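You operate a simulated robot arm through the tools that you are given. There is no shell and no other tool.

Carry out the task below with a simulated robot arm. There is one attempt and no reset: what you move stays moved.

## Task
Fit the job card's attenuator and measure the red cradle radio's power.
Fine: attenuator in the bay before you send; range dial on POWER, radio on at low volume; both off after.

It is judged by the outcome, as a careful person would: the job done as asked, and still so three seconds after it is handed in. It fails if anything else is knocked over, pushed out of place, dropped, spilled or broken.

## Robot
A 7-joint arm with a two-finger parallel gripper, fixed in place. Base frame: the origin is at the foot of the arm, x ahead of it, y to its left, z up; the work surface is at about z = 802. Lengths are in mm, angles in degrees, forces in N, time in s.
Its first joint turns from -166.0 to 166.0 degrees. Payload 1.57 kg.
The TCP is the grasp point between the finger pads, 30 mm short of the fingertips. In the tool frame z runs along the fingers and y along their closing line. Largest opening 110 mm; finger width 24, thickness 12; the body of the gripper, 48 by 112 mm, starts 78 mm behind the TCP.
Orientation is that of the tool frame in the base frame, as a unit quaternion [w, x, y, z]. With the fingers straight down and closing along the base's y, the tool's x points along the base's -x, its y along +y and its z along -z.

## Interface
- The arm moves only by the tool apply_moves. Its argument "rows" is a list that holds one entry, the list of rows, each a list of 7 numbers: the shift along the base's x, y, z in mm, then the turn, a rotation vector about the base's x, y, z in degrees, then the closure in counts, from 0 (fully open) to 255 (shut). In form: [[[tx, ty, tz, rx, ry, rz, grip], ...]]. A call has 1 to 20 rows; each row shifts and turns the commanded pose from where the row before left it. A row lasts 0.2 s, in which the tool goes at most 50 mm and 8.6 degrees; a call with a longer step from one row to the next is refused whole, and so is a gripper value outside its range. Where a pose cannot be reached the arm comes as near as it can. A force on the tool above 40 N (or 10 N above the force at the start of the call, whichever is more), or a blocked arm, ends the call early, and 0.2 s more pass. The fingers move at their own pace (about 108 mm/s each) and stop on an object; they squeeze with about 38 N. The grip force told is the motor's: it shows also when the fingers shut on nothing. Time passes only in rows, and 0.2 s behind the last, so rows that do not move let the fingers close. It gives the time, the measured TCP pose, the force on the tool (base axes), the opening and the grip force at its end, in the units of the frame above (readings bear some noise), with the torque about the TCP (base axes, N m) and any sound that the robot's microphone picked up.
- Cameras (640 x 400 px; columns grow to the right, rows downward): "scene" is fixed at [385.8, -658, 1417.4]; the picture's right is [0.93, -0.38, 0.00], its down [-0.28, -0.70, -0.65] and it looks along [0.24, 0.60, -0.76] (base axes); focal length 214 px, centre (320, 200). "wrist" rides on the gripper at [70, 16, -141] in the tool frame; the picture's right is [-0.23, 0.97, 0.00], its down [-0.86, -0.20, -0.48] and it looks along [-0.47, -0.11, 0.88] (tool axes); focal length 222 px, centre (320, 200). There is no depth. A picture from a camera that has moved, and an enlarged one, comes with that camera's place and axes in the base frame and with its lens. The place of the scene camera against the robot may be out by one fixed shift of up to 25 mm in any direction.
- get_image(camera): a new picture of that camera. It takes no simulated time.
- slide_trunk(by): slides the trunk up (or, below 0, down) by that many mm; the arm rides with it, the base frame stays. It gives what a move gives, with no picture.
- zoom(camera, box): a new picture of the part [left, top, right, bottom] of that camera's present view, enlarged. It takes no simulated time.
- close_job(): hands the job in; it is judged then, once.

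Nothing tells you positions but the pictures and the camera data. Unless the task says otherwise, let go and move clear before handing in.

The tools are called as a command line: name --argument value ..., lists and objects as JSON in quotes. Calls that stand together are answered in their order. apply_moves: Moves the arm, as the interface text tells. Its arguments: {"type":"object","properties":{"rows":{"type":"array","items":{"type":"array","items":{"type":"array","items":{"type":"number"}}}}},"required":["rows"]} The other tools are called the same way: slide_trunk (by) slides the trunk up or down; get_image (camera) takes a picture; zoom (camera, box) takes an enlarged picture of a part of a camera's view; close_job () hands the job in.

At the start:

```text
time: 0.0
tcp_pos: [568.1, -398.6, 1239.8]
orientation: [0.0, 0.0, 1.0, 0.0]
wrist_force: [-0.3, -0.9, -1.0]
ft_torque: [0.03, 0.01, -0.03]
gripper_width: 110.0
finger_force: 0.0
trunk travel left (down, up): [-425.0, 185.0]
```

scene: 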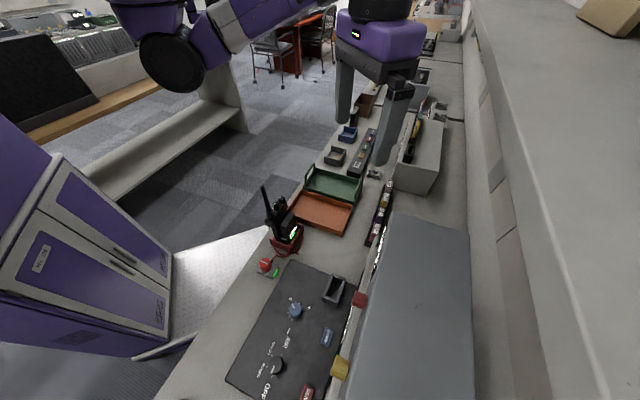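
wrist: 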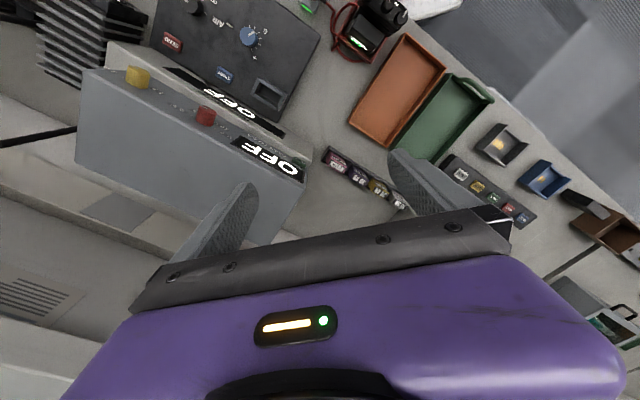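

I see a bench with a test panel (dials, buttons), a grey instrument, a red cradle with a radio, trays and racks of small attenuator-like blocks. I'll zoom in on several areas to read the labels first.

zoom --camera "scene" --box '[220, 240, 380, 400]'

zoom --camera "scene" --box '[240, 140, 400, 260]'

zoom --camera "scene" --box '[300, 60, 460, 180]'

zoom --camera "wrist" --box '[60, 0, 340, 180]'

zoom --camera "wrist" --box '[300, 80, 640, 300]'

```text
2.50 times, centred on (300, 320) of scene
camera zoom: at [385.8, -658.0, 1417.4], right [0.93, -0.38, 0.0], down [-0.28, -0.7, -0.65], along [0.24, 0.6, -0.76], focal length 536 px, centre (370, -100)
```

zoom: 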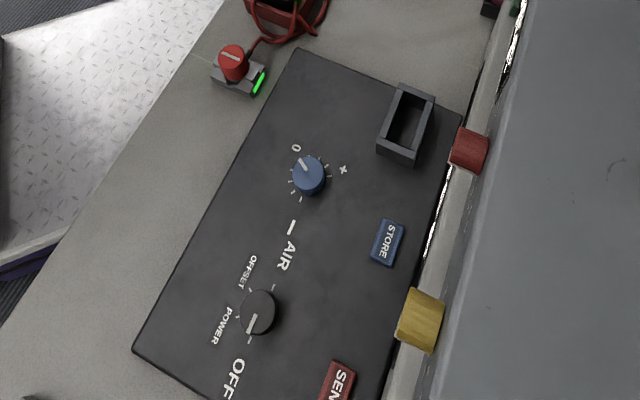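

```text
3.33 times, centred on (320, 200) of scene
camera zoom: at [385.8, -658.0, 1417.4], right [0.93, -0.38, 0.0], down [-0.28, -0.7, -0.65], along [0.24, 0.6, -0.76], focal length 715 px, centre (320, 200)
```

zoom: 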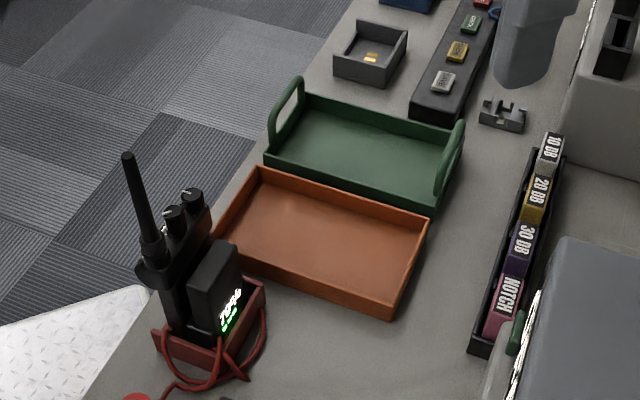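

```text
3.33 times, centred on (380, 120) of scene
camera zoom: at [385.8, -658.0, 1417.4], right [0.93, -0.38, 0.0], down [-0.28, -0.7, -0.65], along [0.24, 0.6, -0.76], focal length 715 px, centre (120, 467)
```

zoom: 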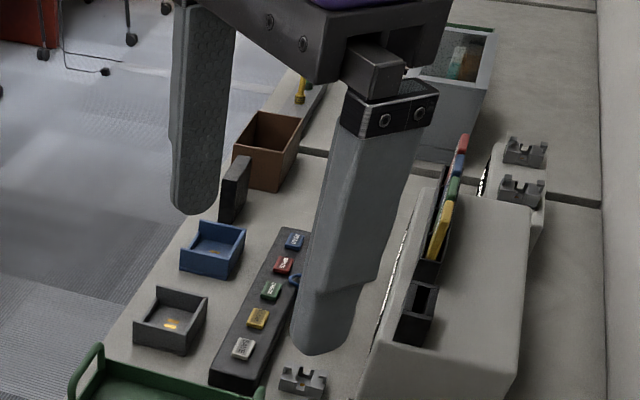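

```text
2.22 times, centred on (200, 90) of wrist
camera zoom: at [497.7, -381.5, 1381.2], right [0.23, 0.97, 0.0], down [0.86, -0.2, 0.48], along [0.47, -0.11, -0.88], focal length 494 px, centre (587, 444)
```

zoom: 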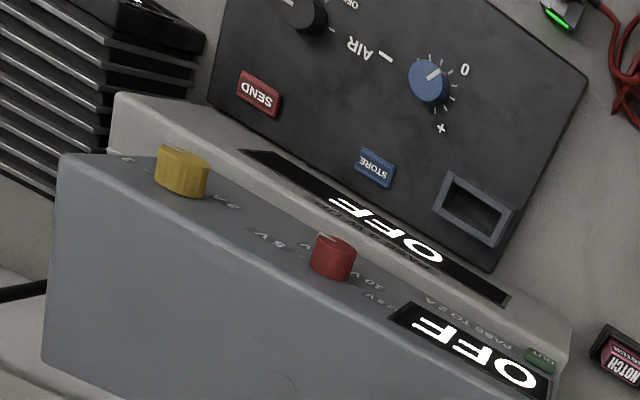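

```text
1.82 times, centred on (470, 190) of wrist
camera zoom: at [497.7, -381.5, 1381.2], right [0.23, 0.97, 0.0], down [0.86, -0.2, 0.48], along [0.47, -0.11, -0.88], focal length 404 px, centre (47, 218)
```

zoom: 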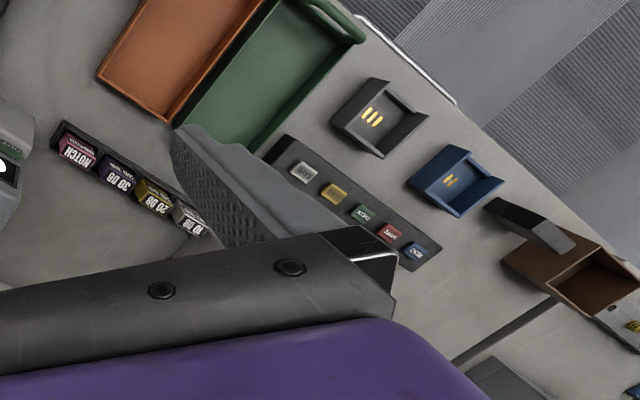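

The panel has a bay, AIR/POWER/OFFSET dial, SEND and STORE buttons; the rack near the PSU holds 10/20/30 dB and NOTCH. I haven't found the job card yet, so I'm zooming in further.

zoom --camera "scene" --box '[340, 0, 480, 90]'

zoom --camera "scene" --box '[370, 90, 480, 200]'

zoom --camera "scene" --box '[0, 0, 160, 120]'

zoom --camera "scene" --box '[240, 180, 320, 230]'

zoom --camera "wrist" --box '[540, 160, 640, 360]'

zoom --camera "wrist" --box '[300, 0, 460, 100]'

zoom --camera "scene" --box '[200, 330, 312, 400]'

```text
4.44 times, centred on (410, 45) of scene
camera zoom: at [385.8, -658.0, 1417.4], right [0.93, -0.38, 0.0], down [-0.28, -0.7, -0.65], along [0.24, 0.6, -0.76], focal length 953 px, centre (-80, 889)
```

zoom: 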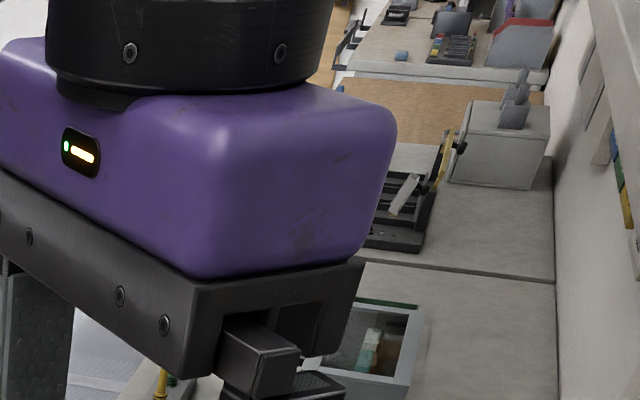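

```text
3.64 times, centred on (425, 145) of scene
camera zoom: at [385.8, -658.0, 1417.4], right [0.93, -0.38, 0.0], down [-0.28, -0.7, -0.65], along [0.24, 0.6, -0.76], focal length 780 px, centre (-62, 400)
```

zoom: 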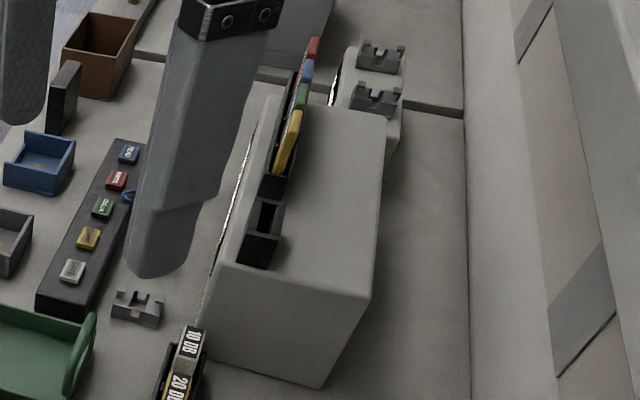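

```text
3.33 times, centred on (80, 60) of scene
camera zoom: at [385.8, -658.0, 1417.4], right [0.93, -0.38, 0.0], down [-0.28, -0.7, -0.65], along [0.24, 0.6, -0.76], focal length 715 px, centre (1120, 667)
```

zoom: 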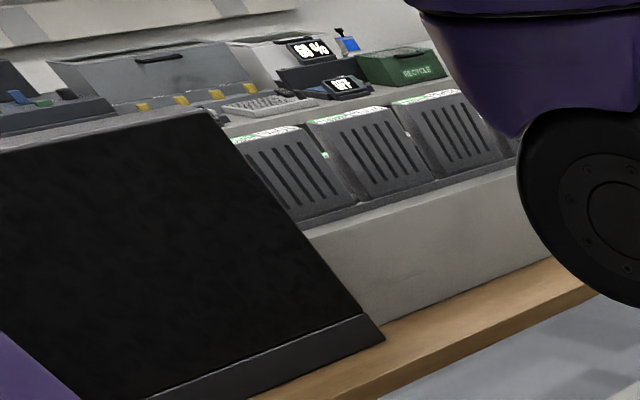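

```text
8.00 times, centred on (280, 205) of scene
camera zoom: at [385.8, -658.0, 1417.4], right [0.93, -0.38, 0.0], down [-0.28, -0.7, -0.65], along [0.24, 0.6, -0.76], focal length 1716 px, centre (640, 160)
```

zoom: 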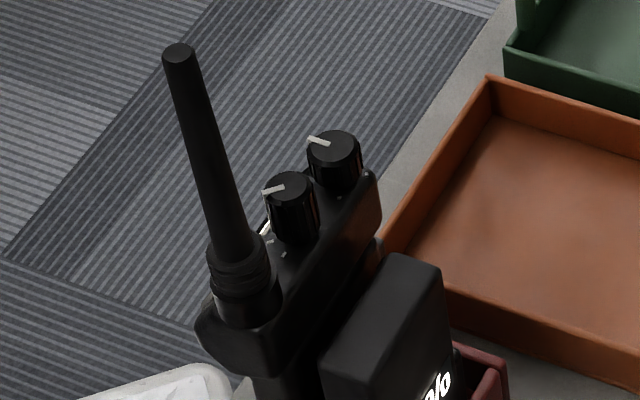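

```text
2.00 times, centred on (590, 260) of wrist
camera zoom: at [497.7, -381.5, 1381.2], right [0.23, 0.97, 0.0], down [0.86, -0.2, 0.48], along [0.47, -0.11, -0.88], focal length 444 px, centre (-220, 80)
```

zoom: 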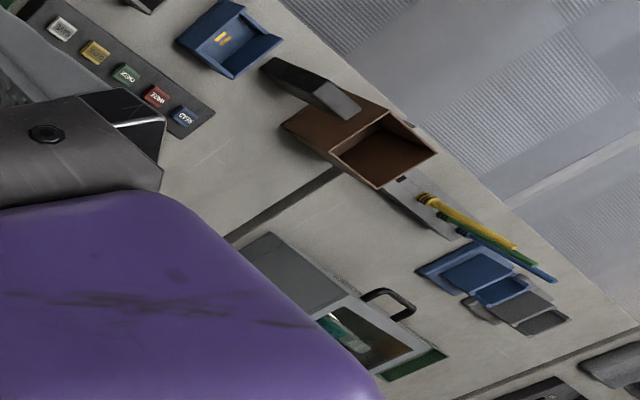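

```text
4.00 times, centred on (380, 50) of wrist
camera zoom: at [497.7, -381.5, 1381.2], right [0.23, 0.97, 0.0], down [0.86, -0.2, 0.48], along [0.47, -0.11, -0.88], focal length 888 px, centre (80, 800)
```

zoom: 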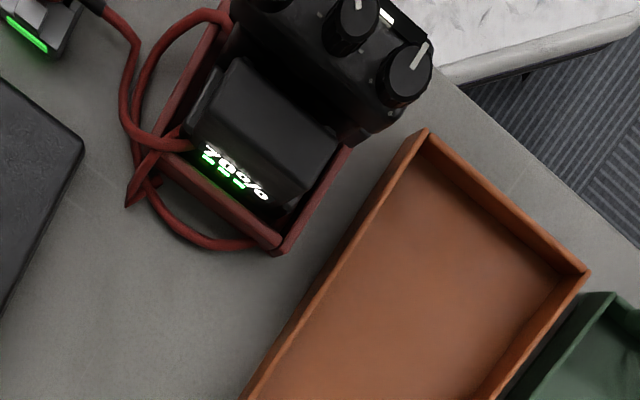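

```text
5.71 times, centred on (256, 365) of scene
camera zoom: at [385.8, -658.0, 1417.4], right [0.93, -0.38, 0.0], down [-0.28, -0.7, -0.65], along [0.24, 0.6, -0.76], focal length 1226 px, centre (686, -743)
```

zoom: 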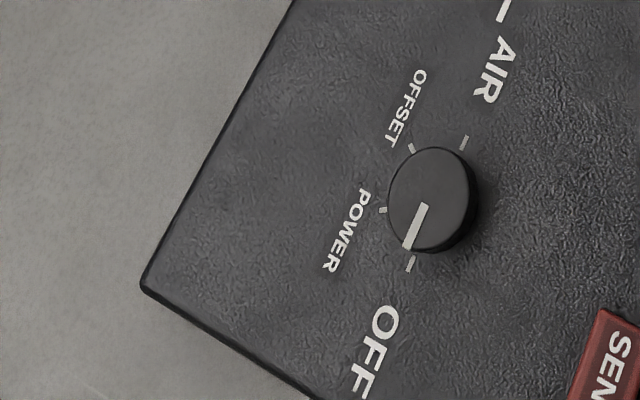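

The bench runs at about 45° to the base axes. I'll turn the wrist to line up with it and look around for the job card.

apply_moves --rows '[[[0, 0, 0, 0, 0, -7.5, 0], [0, 0, 0, 0, 0, -7.5, 0], [0, 0, 0, 0, 0, -7.5, 0], [0, 0, 0, 0, 0, -7.5, 0], [0, 0, 0, 0, 0, -7.5, 0], [0, 0, 0, 0, 0, -7.5, 0]]]'

get_image --camera "wrist"

get_image --camera "scene"

```text
time: 1.4
tcp_pos: [568.1, -397.7, 1239.8]
orientation: [0.001, 0.385, 0.923, 0.0]
wrist_force: [-0.2, -0.3, -0.6]
ft_torque: [-0.01, -0.01, 0.03]
gripper_width: 110.0
finger_force: 0.1
trunk travel left (down, up): [-425.0, 185.0]
```

```text
taken
camera wrist: at [529.8, -336.9, 1381.1], right [0.85, 0.53, 0.0], down [0.46, -0.75, 0.48], along [0.25, -0.41, -0.88], focal length 222 px, centre (320, 200)
```

wrist: 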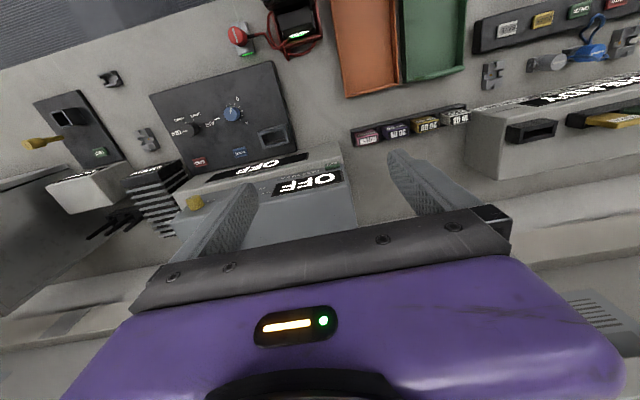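

```text
taken
```

scene: 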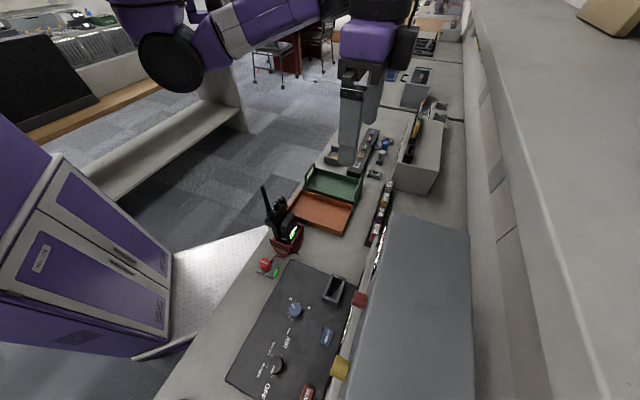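

zoom --camera "wrist" --box '[0, 40, 320, 240]'

zoom --camera "wrist" --box '[320, 0, 640, 200]'

zoom --camera "wrist" --box '[140, 60, 300, 190]'

zoom --camera "wrist" --box '[340, 80, 500, 180]'

```text
2.00 times, centred on (160, 140) of wrist
camera zoom: at [529.8, -336.9, 1381.1], right [0.85, 0.53, 0.0], down [0.46, -0.75, 0.48], along [0.25, -0.41, -0.88], focal length 444 px, centre (640, 320)
```

zoom: 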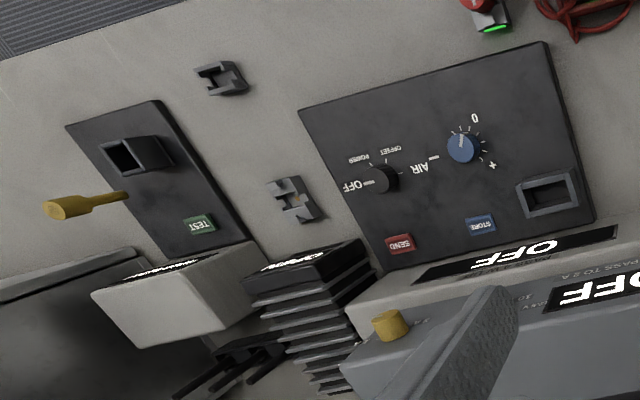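

```text
2.00 times, centred on (480, 100) of wrist
camera zoom: at [529.8, -336.9, 1381.1], right [0.85, 0.53, 0.0], down [0.46, -0.75, 0.48], along [0.25, -0.41, -0.88], focal length 444 px, centre (0, 400)
```

zoom: 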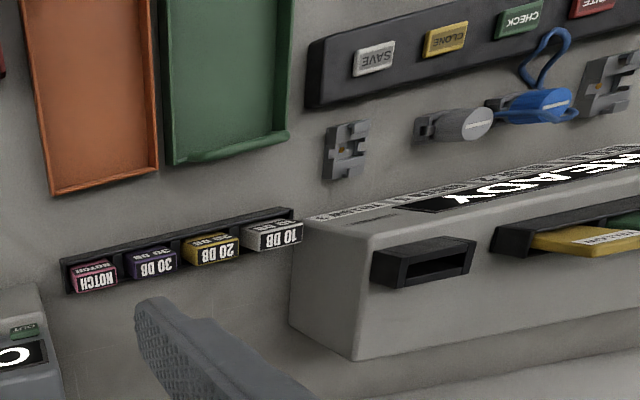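

```text
3.08 times, centred on (220, 125) of wrist
camera zoom: at [529.8, -336.9, 1381.1], right [0.85, 0.53, 0.0], down [0.46, -0.75, 0.48], along [0.25, -0.41, -0.88], focal length 684 px, centre (628, 431)
```

zoom: 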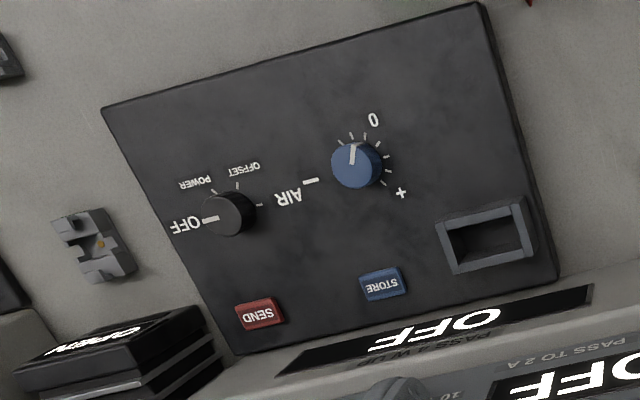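

```text
4.00 times, centred on (420, 130) of wrist
camera zoom: at [529.8, -336.9, 1381.1], right [0.85, 0.53, 0.0], down [0.46, -0.75, 0.48], along [0.25, -0.41, -0.88], focal length 888 px, centre (-80, 480)
```

zoom: 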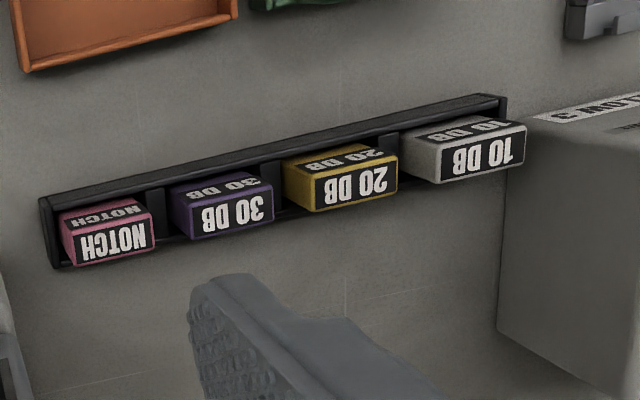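

I still need the job card, so I'll turn the wrist the other way round to look at the outer side of the bench and the wall.

apply_moves --rows '[[[0, 0, 0, 0, 0, 8.5, 0], [0, 0, 0, 0, 0, 8.5, 0], [0, 0, 0, 0, 0, 8.5, 0], [0, 0, 0, 0, 0, 8.5, 0], [0, 0, 0, 0, 0, 8.5, 0], [0, 0, 0, 0, 0, 8.5, 0], [0, 0, 0, 0, 0, 8.5, 0], [0, 0, 0, 0, 0, 8.5, 0], [0, 0, 0, 0, 0, 8.5, 0], [0, 0, 0, 0, 0, 8.5, 0], [0, 0, 0, 0, 0, 8.5, 0], [0, 0, 0, 0, 0, 8.5, 0], [0, 0, 0, 0, 0, 8.5, 0], [0, 0, 0, 0, 0, 8.5, 0], [0, 0, 0, 0, 0, 8.5, 0], [0, 0, 0, 0, 0, 8.5, 0], [0, 0, 0, 0, 0, 8.5, 0], [0, 0, 0, 0, 0, 8.5, 0], [0, 0, 0, 0, 0, 8.5, 0], [0, 0, 0, 0, 0, 8.5, 0]]]'

get_image --camera "wrist"

get_image --camera "scene"

```text
time: 5.6
tcp_pos: [568.0, -397.7, 1229.4]
orientation: [0.008, 0.888, -0.46, -0.019]
wrist_force: [0.5, -0.8, 1.0]
ft_torque: [-0.01, -0.01, 0.0]
gripper_width: 109.7
finger_force: 0.1
trunk travel left (down, up): [-425.0, 185.0]
```

```text
taken
camera wrist: at [599.6, -464.1, 1369.5], right [-0.93, -0.38, 0.04], down [-0.31, 0.81, 0.49], along [-0.21, 0.44, -0.87], focal length 222 px, centre (320, 200)
```

wrist: 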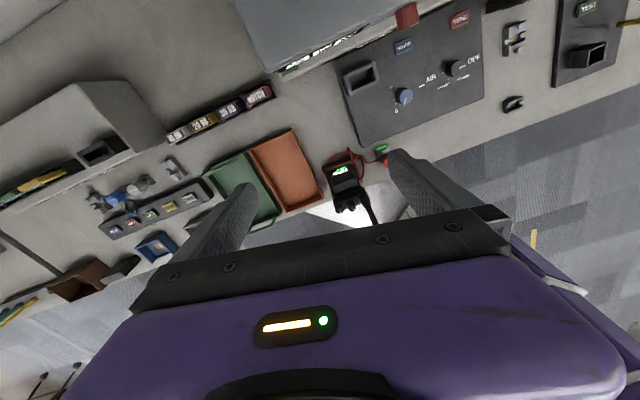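

```text
taken
```

scene: 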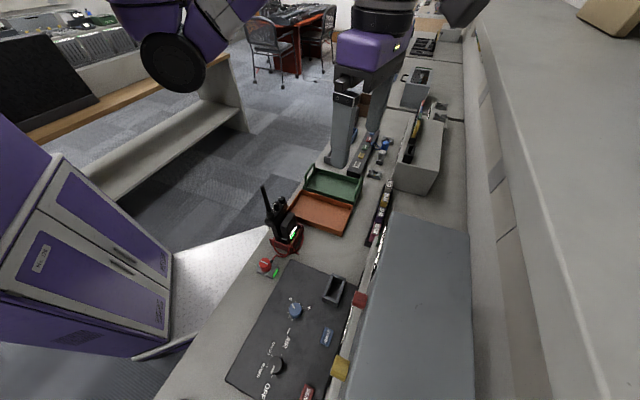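

apply_moves --rows '[[[0, 0, 0, -6, -6, 0, 0], [0, 0, 0, -6, -6, 0, 0], [0, 0, 0, -6, -6, 0, 0], [0, 0, 0, -6, -6, 0, 0], [0, 0, 0, -6, -6, 0, 0], [0, 0, 0, -6, -6, 0, 0]]]'

get_image --camera "wrist"

```text
time: 7.0
tcp_pos: [569.1, -397.6, 1235.5]
orientation: [0.137, 0.806, -0.413, 0.401]
wrist_force: [0.3, 0.5, 0.3]
ft_torque: [0.01, 0.03, 0.02]
gripper_width: 109.9
finger_force: 0.1
trunk travel left (down, up): [-425.0, 185.0]
```

```text
taken
camera wrist: at [503.2, -368.7, 1376.7], right [-0.83, -0.48, -0.28], down [-0.39, 0.86, -0.32], along [0.39, -0.16, -0.91], focal length 222 px, centre (320, 200)
```

wrist: 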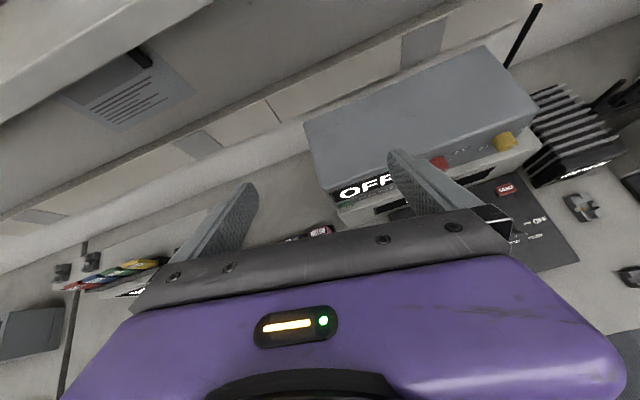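

apply_moves --rows '[[[0, 0, 0, 0, 0, 8, 0], [0, 0, 0, 0, 0, 8, 0], [0, 0, 0, 0, 0, 8, 0], [0, 0, 0, 0, 0, 8, 0], [0, 0, 0, 0, 0, 8, 0], [0, 0, 0, 0, 0, 8, 0]]]'

get_image --camera "wrist"

```text
time: 8.4
tcp_pos: [570.8, -396.4, 1226.5]
orientation: [-0.052, 0.91, -0.055, 0.408]
wrist_force: [0.6, 0.0, 0.4]
ft_torque: [-0.06, 0.02, 0.0]
gripper_width: 109.9
finger_force: 0.0
trunk travel left (down, up): [-425.0, 185.0]
```

```text
taken
camera wrist: at [508.0, -428.9, 1369.3], right [-0.2, -0.93, -0.3], down [-0.91, 0.29, -0.29], along [0.36, 0.22, -0.91], focal length 222 px, centre (320, 200)
```

wrist: 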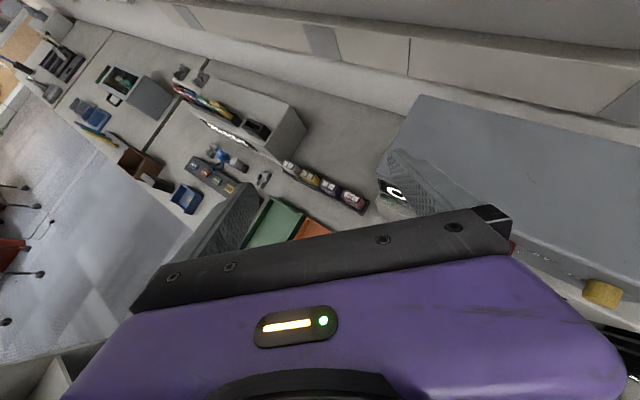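

zoom --camera "wrist" --box '[0, 0, 220, 138]'

zoom --camera "wrist" --box '[60, 60, 200, 180]'

zoom --camera "wrist" --box '[160, 60, 400, 240]'

```text
2.90 times, centred on (110, 69) of wrist
camera zoom: at [508.0, -428.9, 1369.3], right [-0.2, -0.93, -0.3], down [-0.91, 0.29, -0.29], along [0.36, 0.22, -0.91], focal length 644 px, centre (929, 580)
```

zoom: 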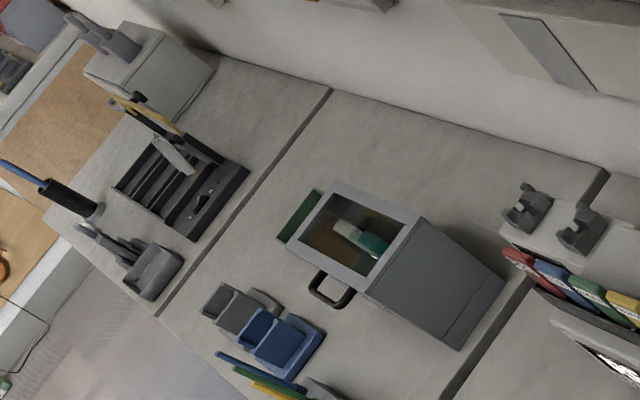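

```text
3.33 times, centred on (130, 120) of wrist
camera zoom: at [508.0, -428.9, 1369.3], right [-0.2, -0.93, -0.3], down [-0.91, 0.29, -0.29], along [0.36, 0.22, -0.91], focal length 740 px, centre (953, 467)
```

zoom: 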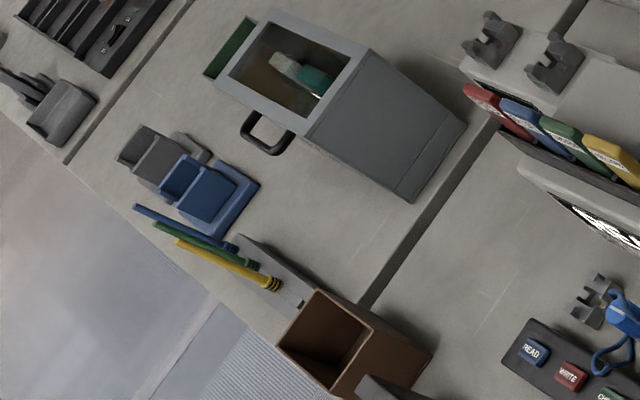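

```text
2.22 times, centred on (280, 150) of wrist
camera zoom: at [508.0, -428.9, 1369.3], right [-0.2, -0.93, -0.3], down [-0.91, 0.29, -0.29], along [0.36, 0.22, -0.91], focal length 494 px, centre (409, 311)
```

zoom: 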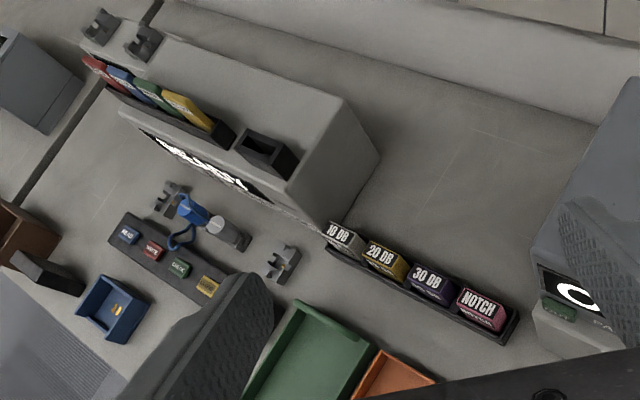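

Nothing that looks like a job card on this side. I'll look towards the other end of the bench.

apply_moves --rows '[[[0, 0, 0, 0, 0, -8, 0], [0, 0, 0, 0, 0, -8, 0], [0, 0, 0, 0, 0, -8, 0], [0, 0, 0, 0, 0, -8, 0], [0, 0, 0, 0, 0, -8, 0], [0, 0, 0, 0, 0, -8, 0], [0, 0, 0, 0, 0, -8, 0], [0, 0, 0, 0, 0, -8, 0], [0, 0, 0, 0, 0, -8, 0], [0, 0, 0, 0, 0, -8, 0], [0, 0, 0, 0, 0, -8, 0], [0, 0, 0, 0, 0, -8, 0]]]'

get_image --camera "wrist"

```text
time: 11.0
tcp_pos: [568.8, -398.9, 1240.3]
orientation: [-0.285, -0.561, 0.707, -0.322]
wrist_force: [-0.3, 0.3, 1.0]
ft_torque: [0.0, 0.04, 0.05]
gripper_width: 109.9
finger_force: 0.2
trunk travel left (down, up): [-425.0, 185.0]
```

```text
taken
camera wrist: at [542.7, -327.8, 1380.4], right [-0.9, 0.3, -0.31], down [0.39, 0.86, -0.33], along [0.17, -0.41, -0.89], focal length 222 px, centre (320, 200)
```

wrist: 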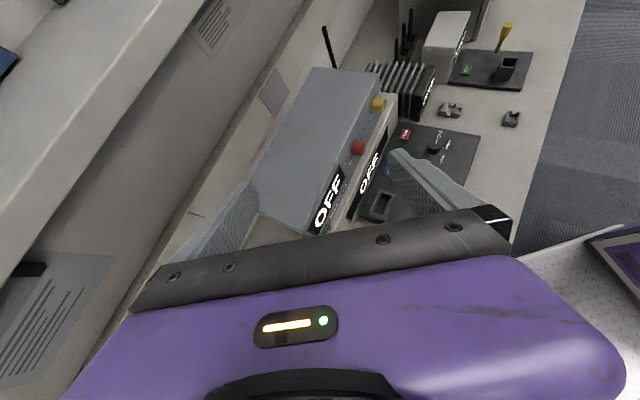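

There appear to be clipped sheets hanging on the wall under the shelf; I'll zoom in on them.

zoom --camera "wrist" --box '[0, 230, 140, 400]'

zoom --camera "wrist" --box '[160, 0, 280, 75]'

zoom --camera "wrist" --box '[380, 0, 540, 120]'

zoom --camera "wrist" --box '[0, 20, 80, 100]'

```text
2.35 times, centred on (70, 315) of wrist
camera zoom: at [542.7, -327.8, 1380.4], right [-0.9, 0.3, -0.31], down [0.39, 0.86, -0.33], along [0.17, -0.41, -0.89], focal length 523 px, centre (908, -71)
```

zoom: 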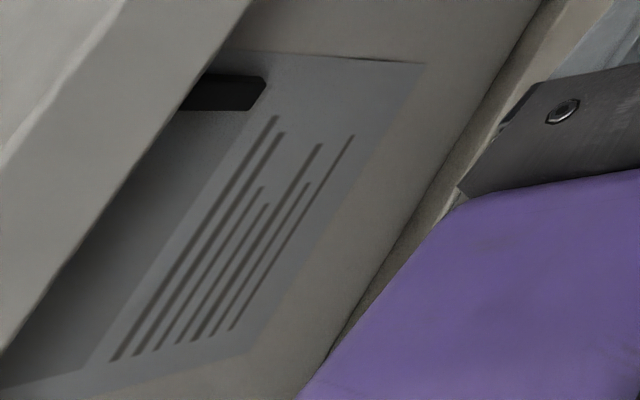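

```text
5.33 times, centred on (220, 38) of wrist
camera zoom: at [542.7, -327.8, 1380.4], right [-0.9, 0.3, -0.31], down [0.39, 0.86, -0.33], along [0.17, -0.41, -0.89], focal length 1185 px, centre (853, 1067)
```

zoom: 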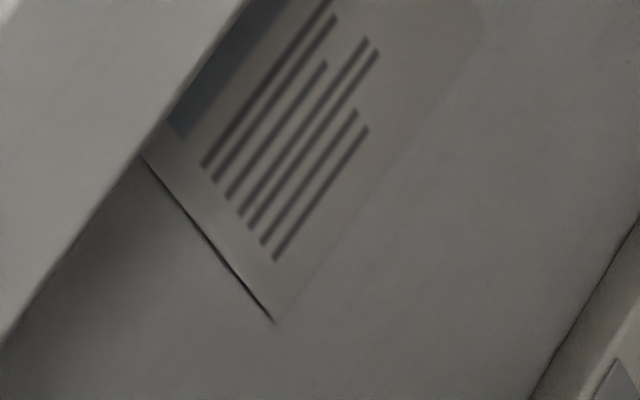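

```text
3.33 times, centred on (460, 60) of wrist
camera zoom: at [542.7, -327.8, 1380.4], right [-0.9, 0.3, -0.31], down [0.39, 0.86, -0.33], along [0.17, -0.41, -0.89], focal length 740 px, centre (-147, 667)
```

zoom: 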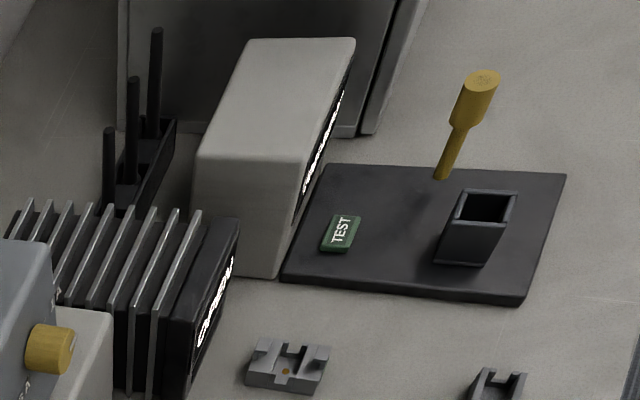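

```text
5.00 times, centred on (40, 60) of wrist
camera zoom: at [542.7, -327.8, 1380.4], right [-0.9, 0.3, -0.31], down [0.39, 0.86, -0.33], along [0.17, -0.41, -0.89], focal length 1111 px, centre (1720, 900)
```

zoom: 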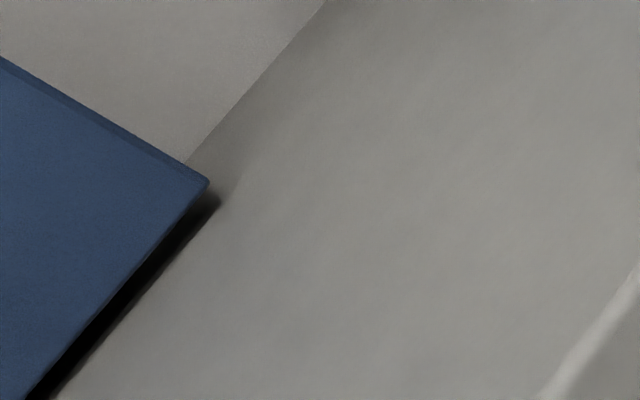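

get_image --camera "scene"

zoom --camera "scene" --box '[320, 100, 480, 200]'

zoom --camera "scene" --box '[0, 20, 120, 150]'

zoom --camera "scene" --box '[0, 170, 180, 380]'

zoom --camera "scene" --box '[230, 170, 330, 290]'

zoom --camera "scene" --box '[480, 0, 640, 120]'

```text
taken
```

scene: 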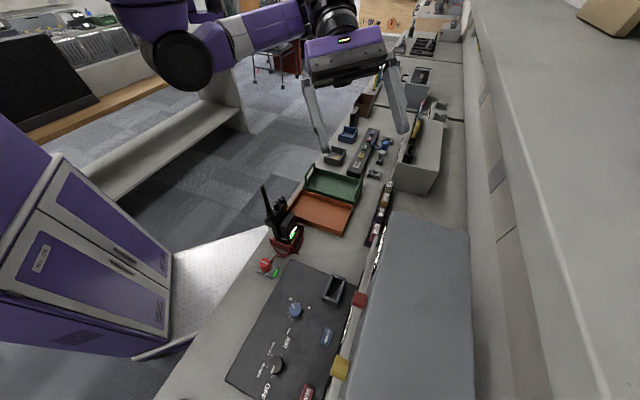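

```text
4.00 times, centred on (400, 150) of scene
camera zoom: at [385.8, -658.0, 1417.4], right [0.93, -0.38, 0.0], down [-0.28, -0.7, -0.65], along [0.24, 0.6, -0.76], focal length 858 px, centre (0, 400)
```

zoom: 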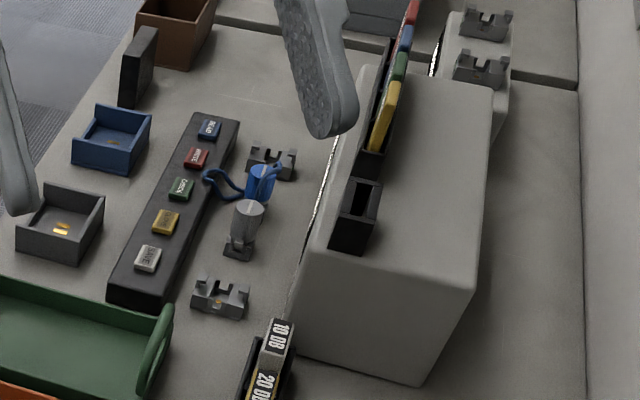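

```text
3.08 times, centred on (60, 85) of scene
camera zoom: at [385.8, -658.0, 1417.4], right [0.93, -0.38, 0.0], down [-0.28, -0.7, -0.65], along [0.24, 0.6, -0.76], focal length 660 px, centre (1120, 554)
```

zoom: 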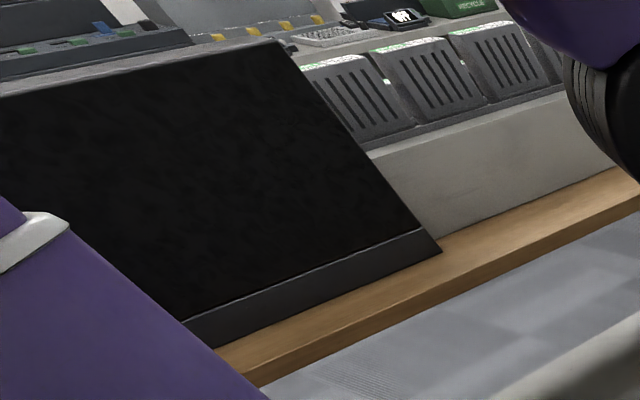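

```text
1.90 times, centred on (90, 275) of scene
camera zoom: at [385.8, -658.0, 1417.4], right [0.93, -0.38, 0.0], down [-0.28, -0.7, -0.65], along [0.24, 0.6, -0.76], focal length 408 px, centre (758, 57)
```

zoom: 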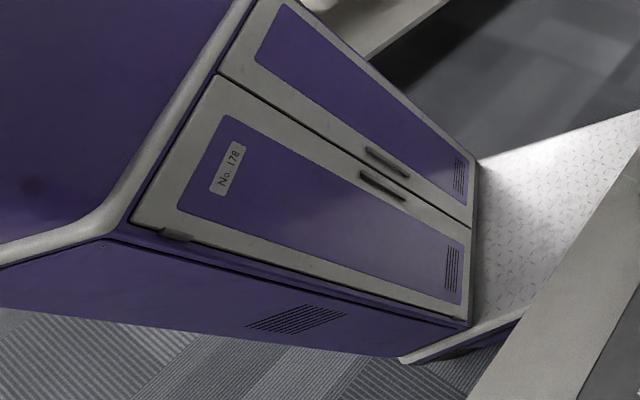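

```text
3.33 times, centred on (280, 230) of scene
camera zoom: at [385.8, -658.0, 1417.4], right [0.93, -0.38, 0.0], down [-0.28, -0.7, -0.65], along [0.24, 0.6, -0.76], focal length 715 px, centre (453, 100)
```

zoom: 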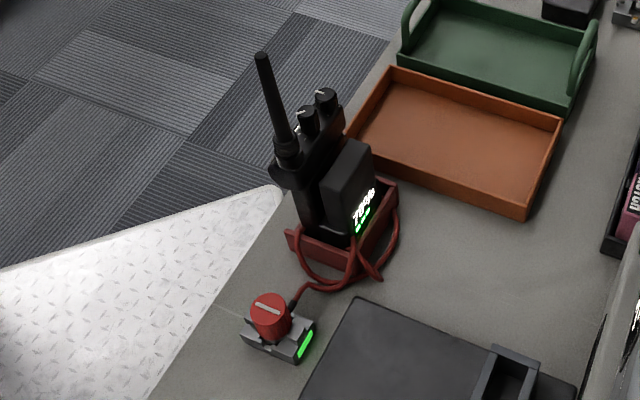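

```text
3.33 times, centred on (560, 60) of scene
camera zoom: at [385.8, -658.0, 1417.4], right [0.93, -0.38, 0.0], down [-0.28, -0.7, -0.65], along [0.24, 0.6, -0.76], focal length 715 px, centre (-480, 667)
```

zoom: 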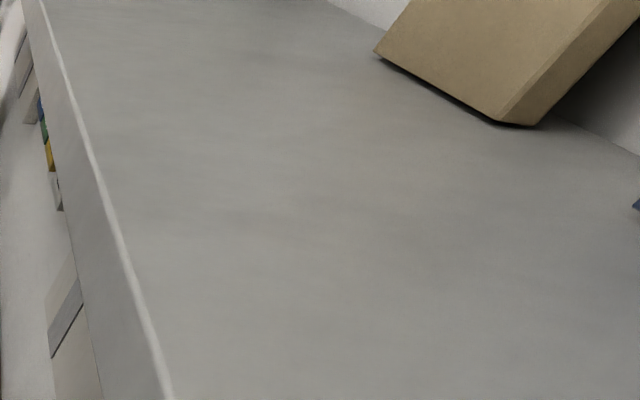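

The sheets on the wall under the shelf need a straight-on look, so I'll level the wrist to face the wall.

apply_moves --rows '[[[0, 0, 0, 0, 0, 8, 0], [0, 0, 0, 0, 0, 8, 0], [0, 0, 0, 0, 0, 8, 0], [0, 0, 0, 0, 0, 8, 0], [0, 0, 0, 0, 0, 8, 0], [0, 0, 0, 0, 0, 8, 0], [0, 0, 0, 0, 0, 8, 0], [0, 0, -20, -6, -6, 0, 0], [0, 0, -20, -6, -6, 0, 0], [0, 0, -20, -6, -6, 0, 0], [0, 0, -20, -6, -6, 0, 0], [0, 0, -20, 0, 0, 0, 0]]]'

get_image --camera "wrist"

get_image --camera "scene"

```text
time: 13.6
tcp_pos: [574.5, -417.1, 1141.4]
orientation: [0.193, 0.684, -0.279, 0.645]
wrist_force: [-0.2, 0.5, 0.0]
ft_torque: [-0.02, 0.01, -0.04]
gripper_width: 110.1
finger_force: 0.0
out of reach, approached as far as the arm can: row 9, 10
trunk travel left (down, up): [-425.0, 185.0]
```

```text
taken
camera wrist: at [453.9, -350.1, 1221.1], right [-0.62, -0.72, -0.32], down [-0.26, 0.56, -0.78], along [0.74, -0.4, -0.53], focal length 222 px, centre (320, 200)
```

wrist: 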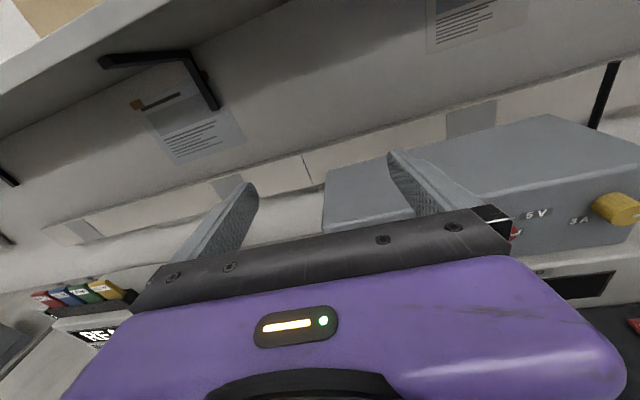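

```text
taken
```

scene: 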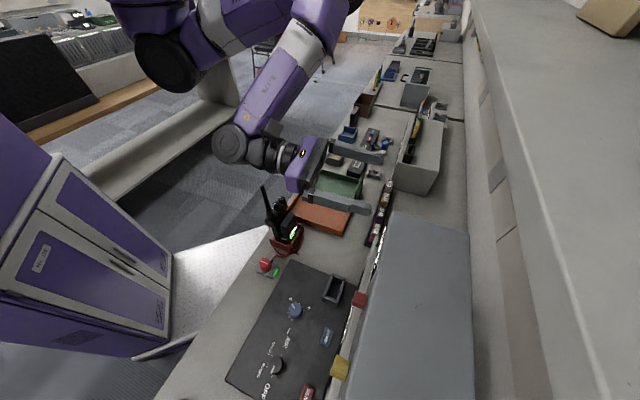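

zoom --camera "wrist" --box '[100, 50, 260, 170]'

zoom --camera "wrist" --box '[400, 0, 560, 80]'

zoom --camera "scene" --box '[200, 100, 400, 260]'

zoom --camera "wrist" --box '[0, 100, 140, 400]'

```text
3.33 times, centred on (180, 110) of wrist
camera zoom: at [453.9, -350.1, 1221.1], right [-0.62, -0.72, -0.32], down [-0.26, 0.56, -0.78], along [0.74, -0.4, -0.53], focal length 740 px, centre (787, 500)
```

zoom: 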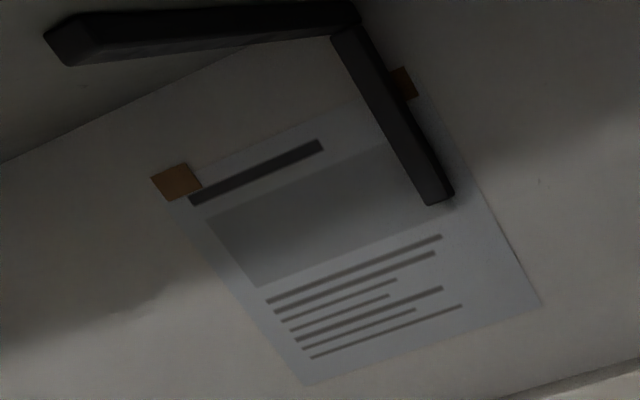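

```text
4.00 times, centred on (480, 40) of wrist
camera zoom: at [453.9, -350.1, 1221.1], right [-0.62, -0.72, -0.32], down [-0.26, 0.56, -0.78], along [0.74, -0.4, -0.53], focal length 888 px, centre (-320, 840)
```

zoom: 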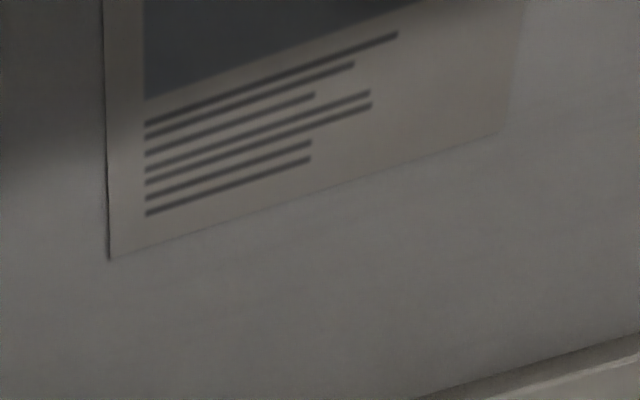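

```text
2.50 times, centred on (300, 180) of scene
camera zoom: at [385.8, -658.0, 1417.4], right [0.93, -0.38, 0.0], down [-0.28, -0.7, -0.65], along [0.24, 0.6, -0.76], focal length 536 px, centre (370, 250)
```

zoom: 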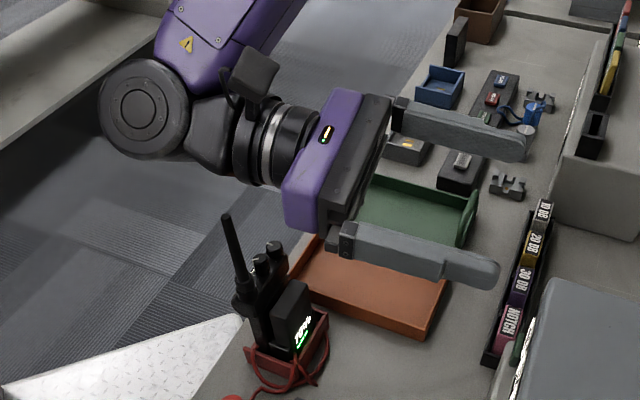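

```text
1.33 times, centred on (70, 250) of wrist
camera zoom: at [453.9, -350.1, 1221.1], right [-0.62, -0.72, -0.32], down [-0.26, 0.56, -0.78], along [0.74, -0.4, -0.53], focal length 296 px, centre (653, 133)
```

zoom: 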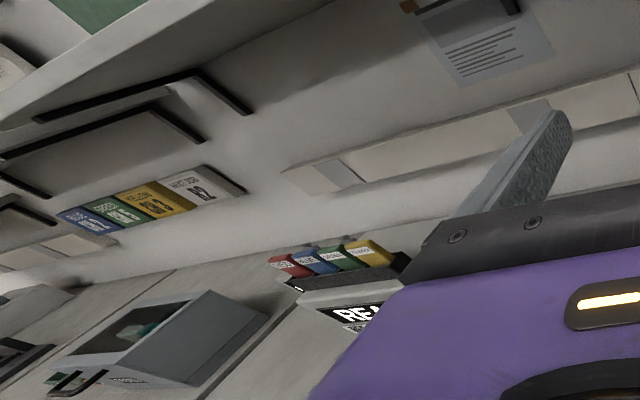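

There's a coloured board on the wall further along; I'll read it.

zoom --camera "wrist" --box '[0, 170, 80, 220]'

zoom --camera "wrist" --box '[0, 140, 160, 240]'

zoom --camera "wrist" --box '[0, 280, 140, 380]'

```text
8.00 times, centred on (40, 195) of wrist
camera zoom: at [453.9, -350.1, 1221.1], right [-0.62, -0.72, -0.32], down [-0.26, 0.56, -0.78], along [0.74, -0.4, -0.53], focal length 1777 px, centre (2560, 240)
```

zoom: 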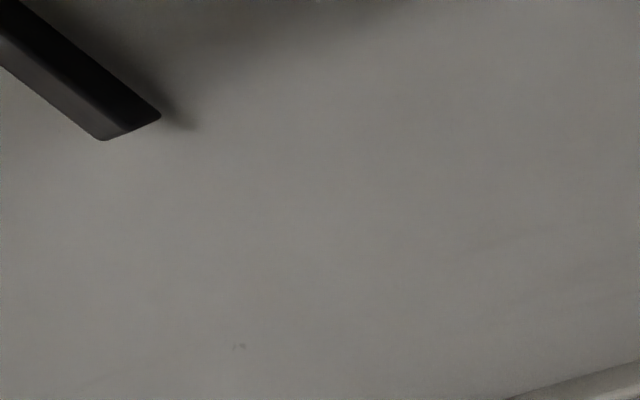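

```text
4.00 times, centred on (80, 190) of wrist
camera zoom: at [453.9, -350.1, 1221.1], right [-0.62, -0.72, -0.32], down [-0.26, 0.56, -0.78], along [0.74, -0.4, -0.53], focal length 888 px, centre (1280, 240)
```

zoom: 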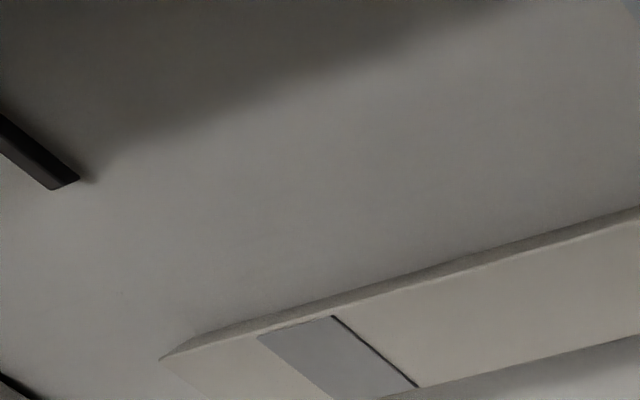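

```text
4.00 times, centred on (70, 330) of wrist
camera zoom: at [453.9, -350.1, 1221.1], right [-0.62, -0.72, -0.32], down [-0.26, 0.56, -0.78], along [0.74, -0.4, -0.53], focal length 888 px, centre (1320, -320)
```

zoom: 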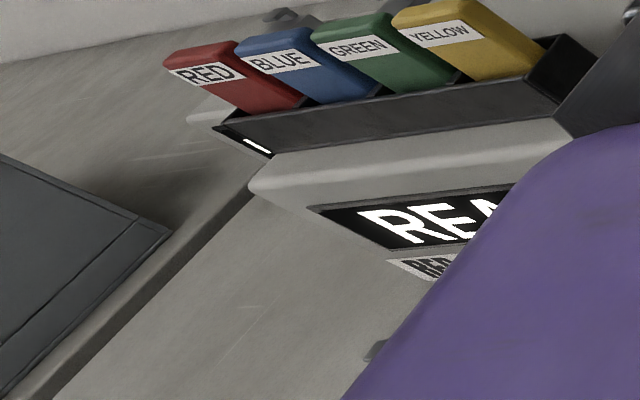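

zoom --camera "wrist" --box '[-110, 215, 10, 290]'

zoom --camera "wrist" --box '[0, 200, 4, 300]'

```text
refused: -110 is not a number from 0 to 640
```

```text
4.00 times, centred on (2, 250) of wrist
camera zoom: at [453.9, -350.1, 1221.1], right [-0.62, -0.72, -0.32], down [-0.26, 0.56, -0.78], along [0.74, -0.4, -0.53], focal length 888 px, centre (1592, 0)
```

zoom: 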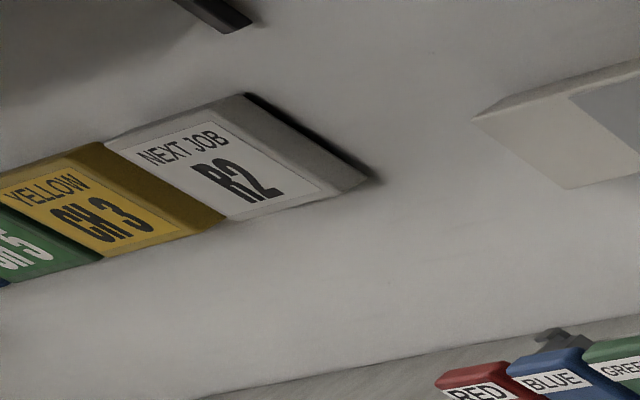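

Found a board with "NEXT JOB R2 / YELLOW CH 3 / GREEN CH 5..." on the wall. I'll turn further towards it to read it all and look for other cards.

apply_moves --rows '[[[0, 0, 20, 0, 0, 8, 0], [0, 0, 0, 0, 0, 8, 0], [0, 0, 0, 0, 0, 8, 0], [0, 0, 0, 0, 0, 8, 0], [0, 0, 0, 0, 0, 8, 0]]]'

get_image --camera "wrist"

get_image --camera "scene"

```text
time: 14.8
tcp_pos: [574.2, -414.4, 1130.9]
orientation: [-0.052, 0.748, -0.034, 0.661]
wrist_force: [0.6, -0.2, 0.0]
ft_torque: [0.02, 0.0, -0.04]
gripper_width: 110.0
finger_force: 0.0
out of reach, approached as far as the arm can: row 2, 3
trunk travel left (down, up): [-425.0, 185.0]
```

```text
taken
camera wrist: at [441.3, -443.2, 1213.9], right [-0.01, -0.94, -0.34], down [-0.59, 0.28, -0.76], along [0.81, 0.19, -0.55], focal length 222 px, centre (320, 200)
```

wrist: 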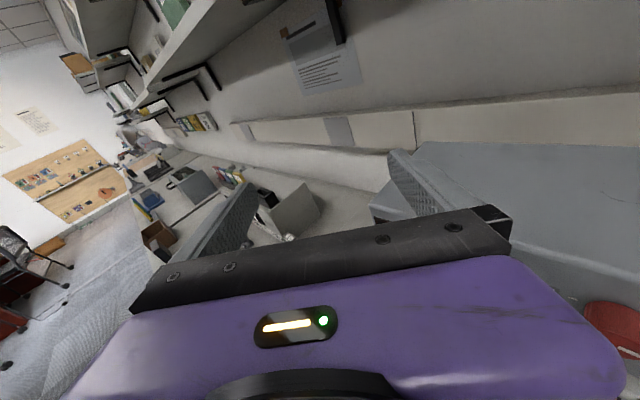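

```text
taken
```

scene: 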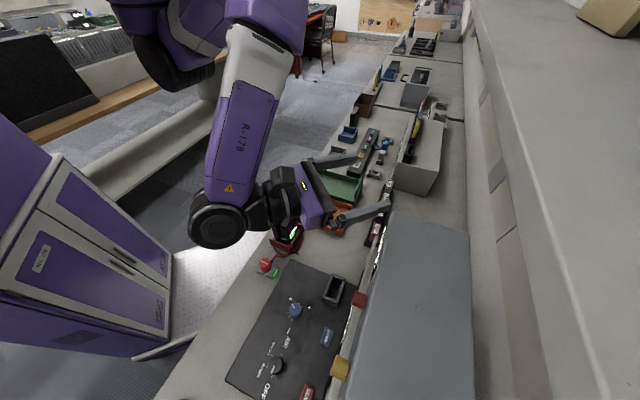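

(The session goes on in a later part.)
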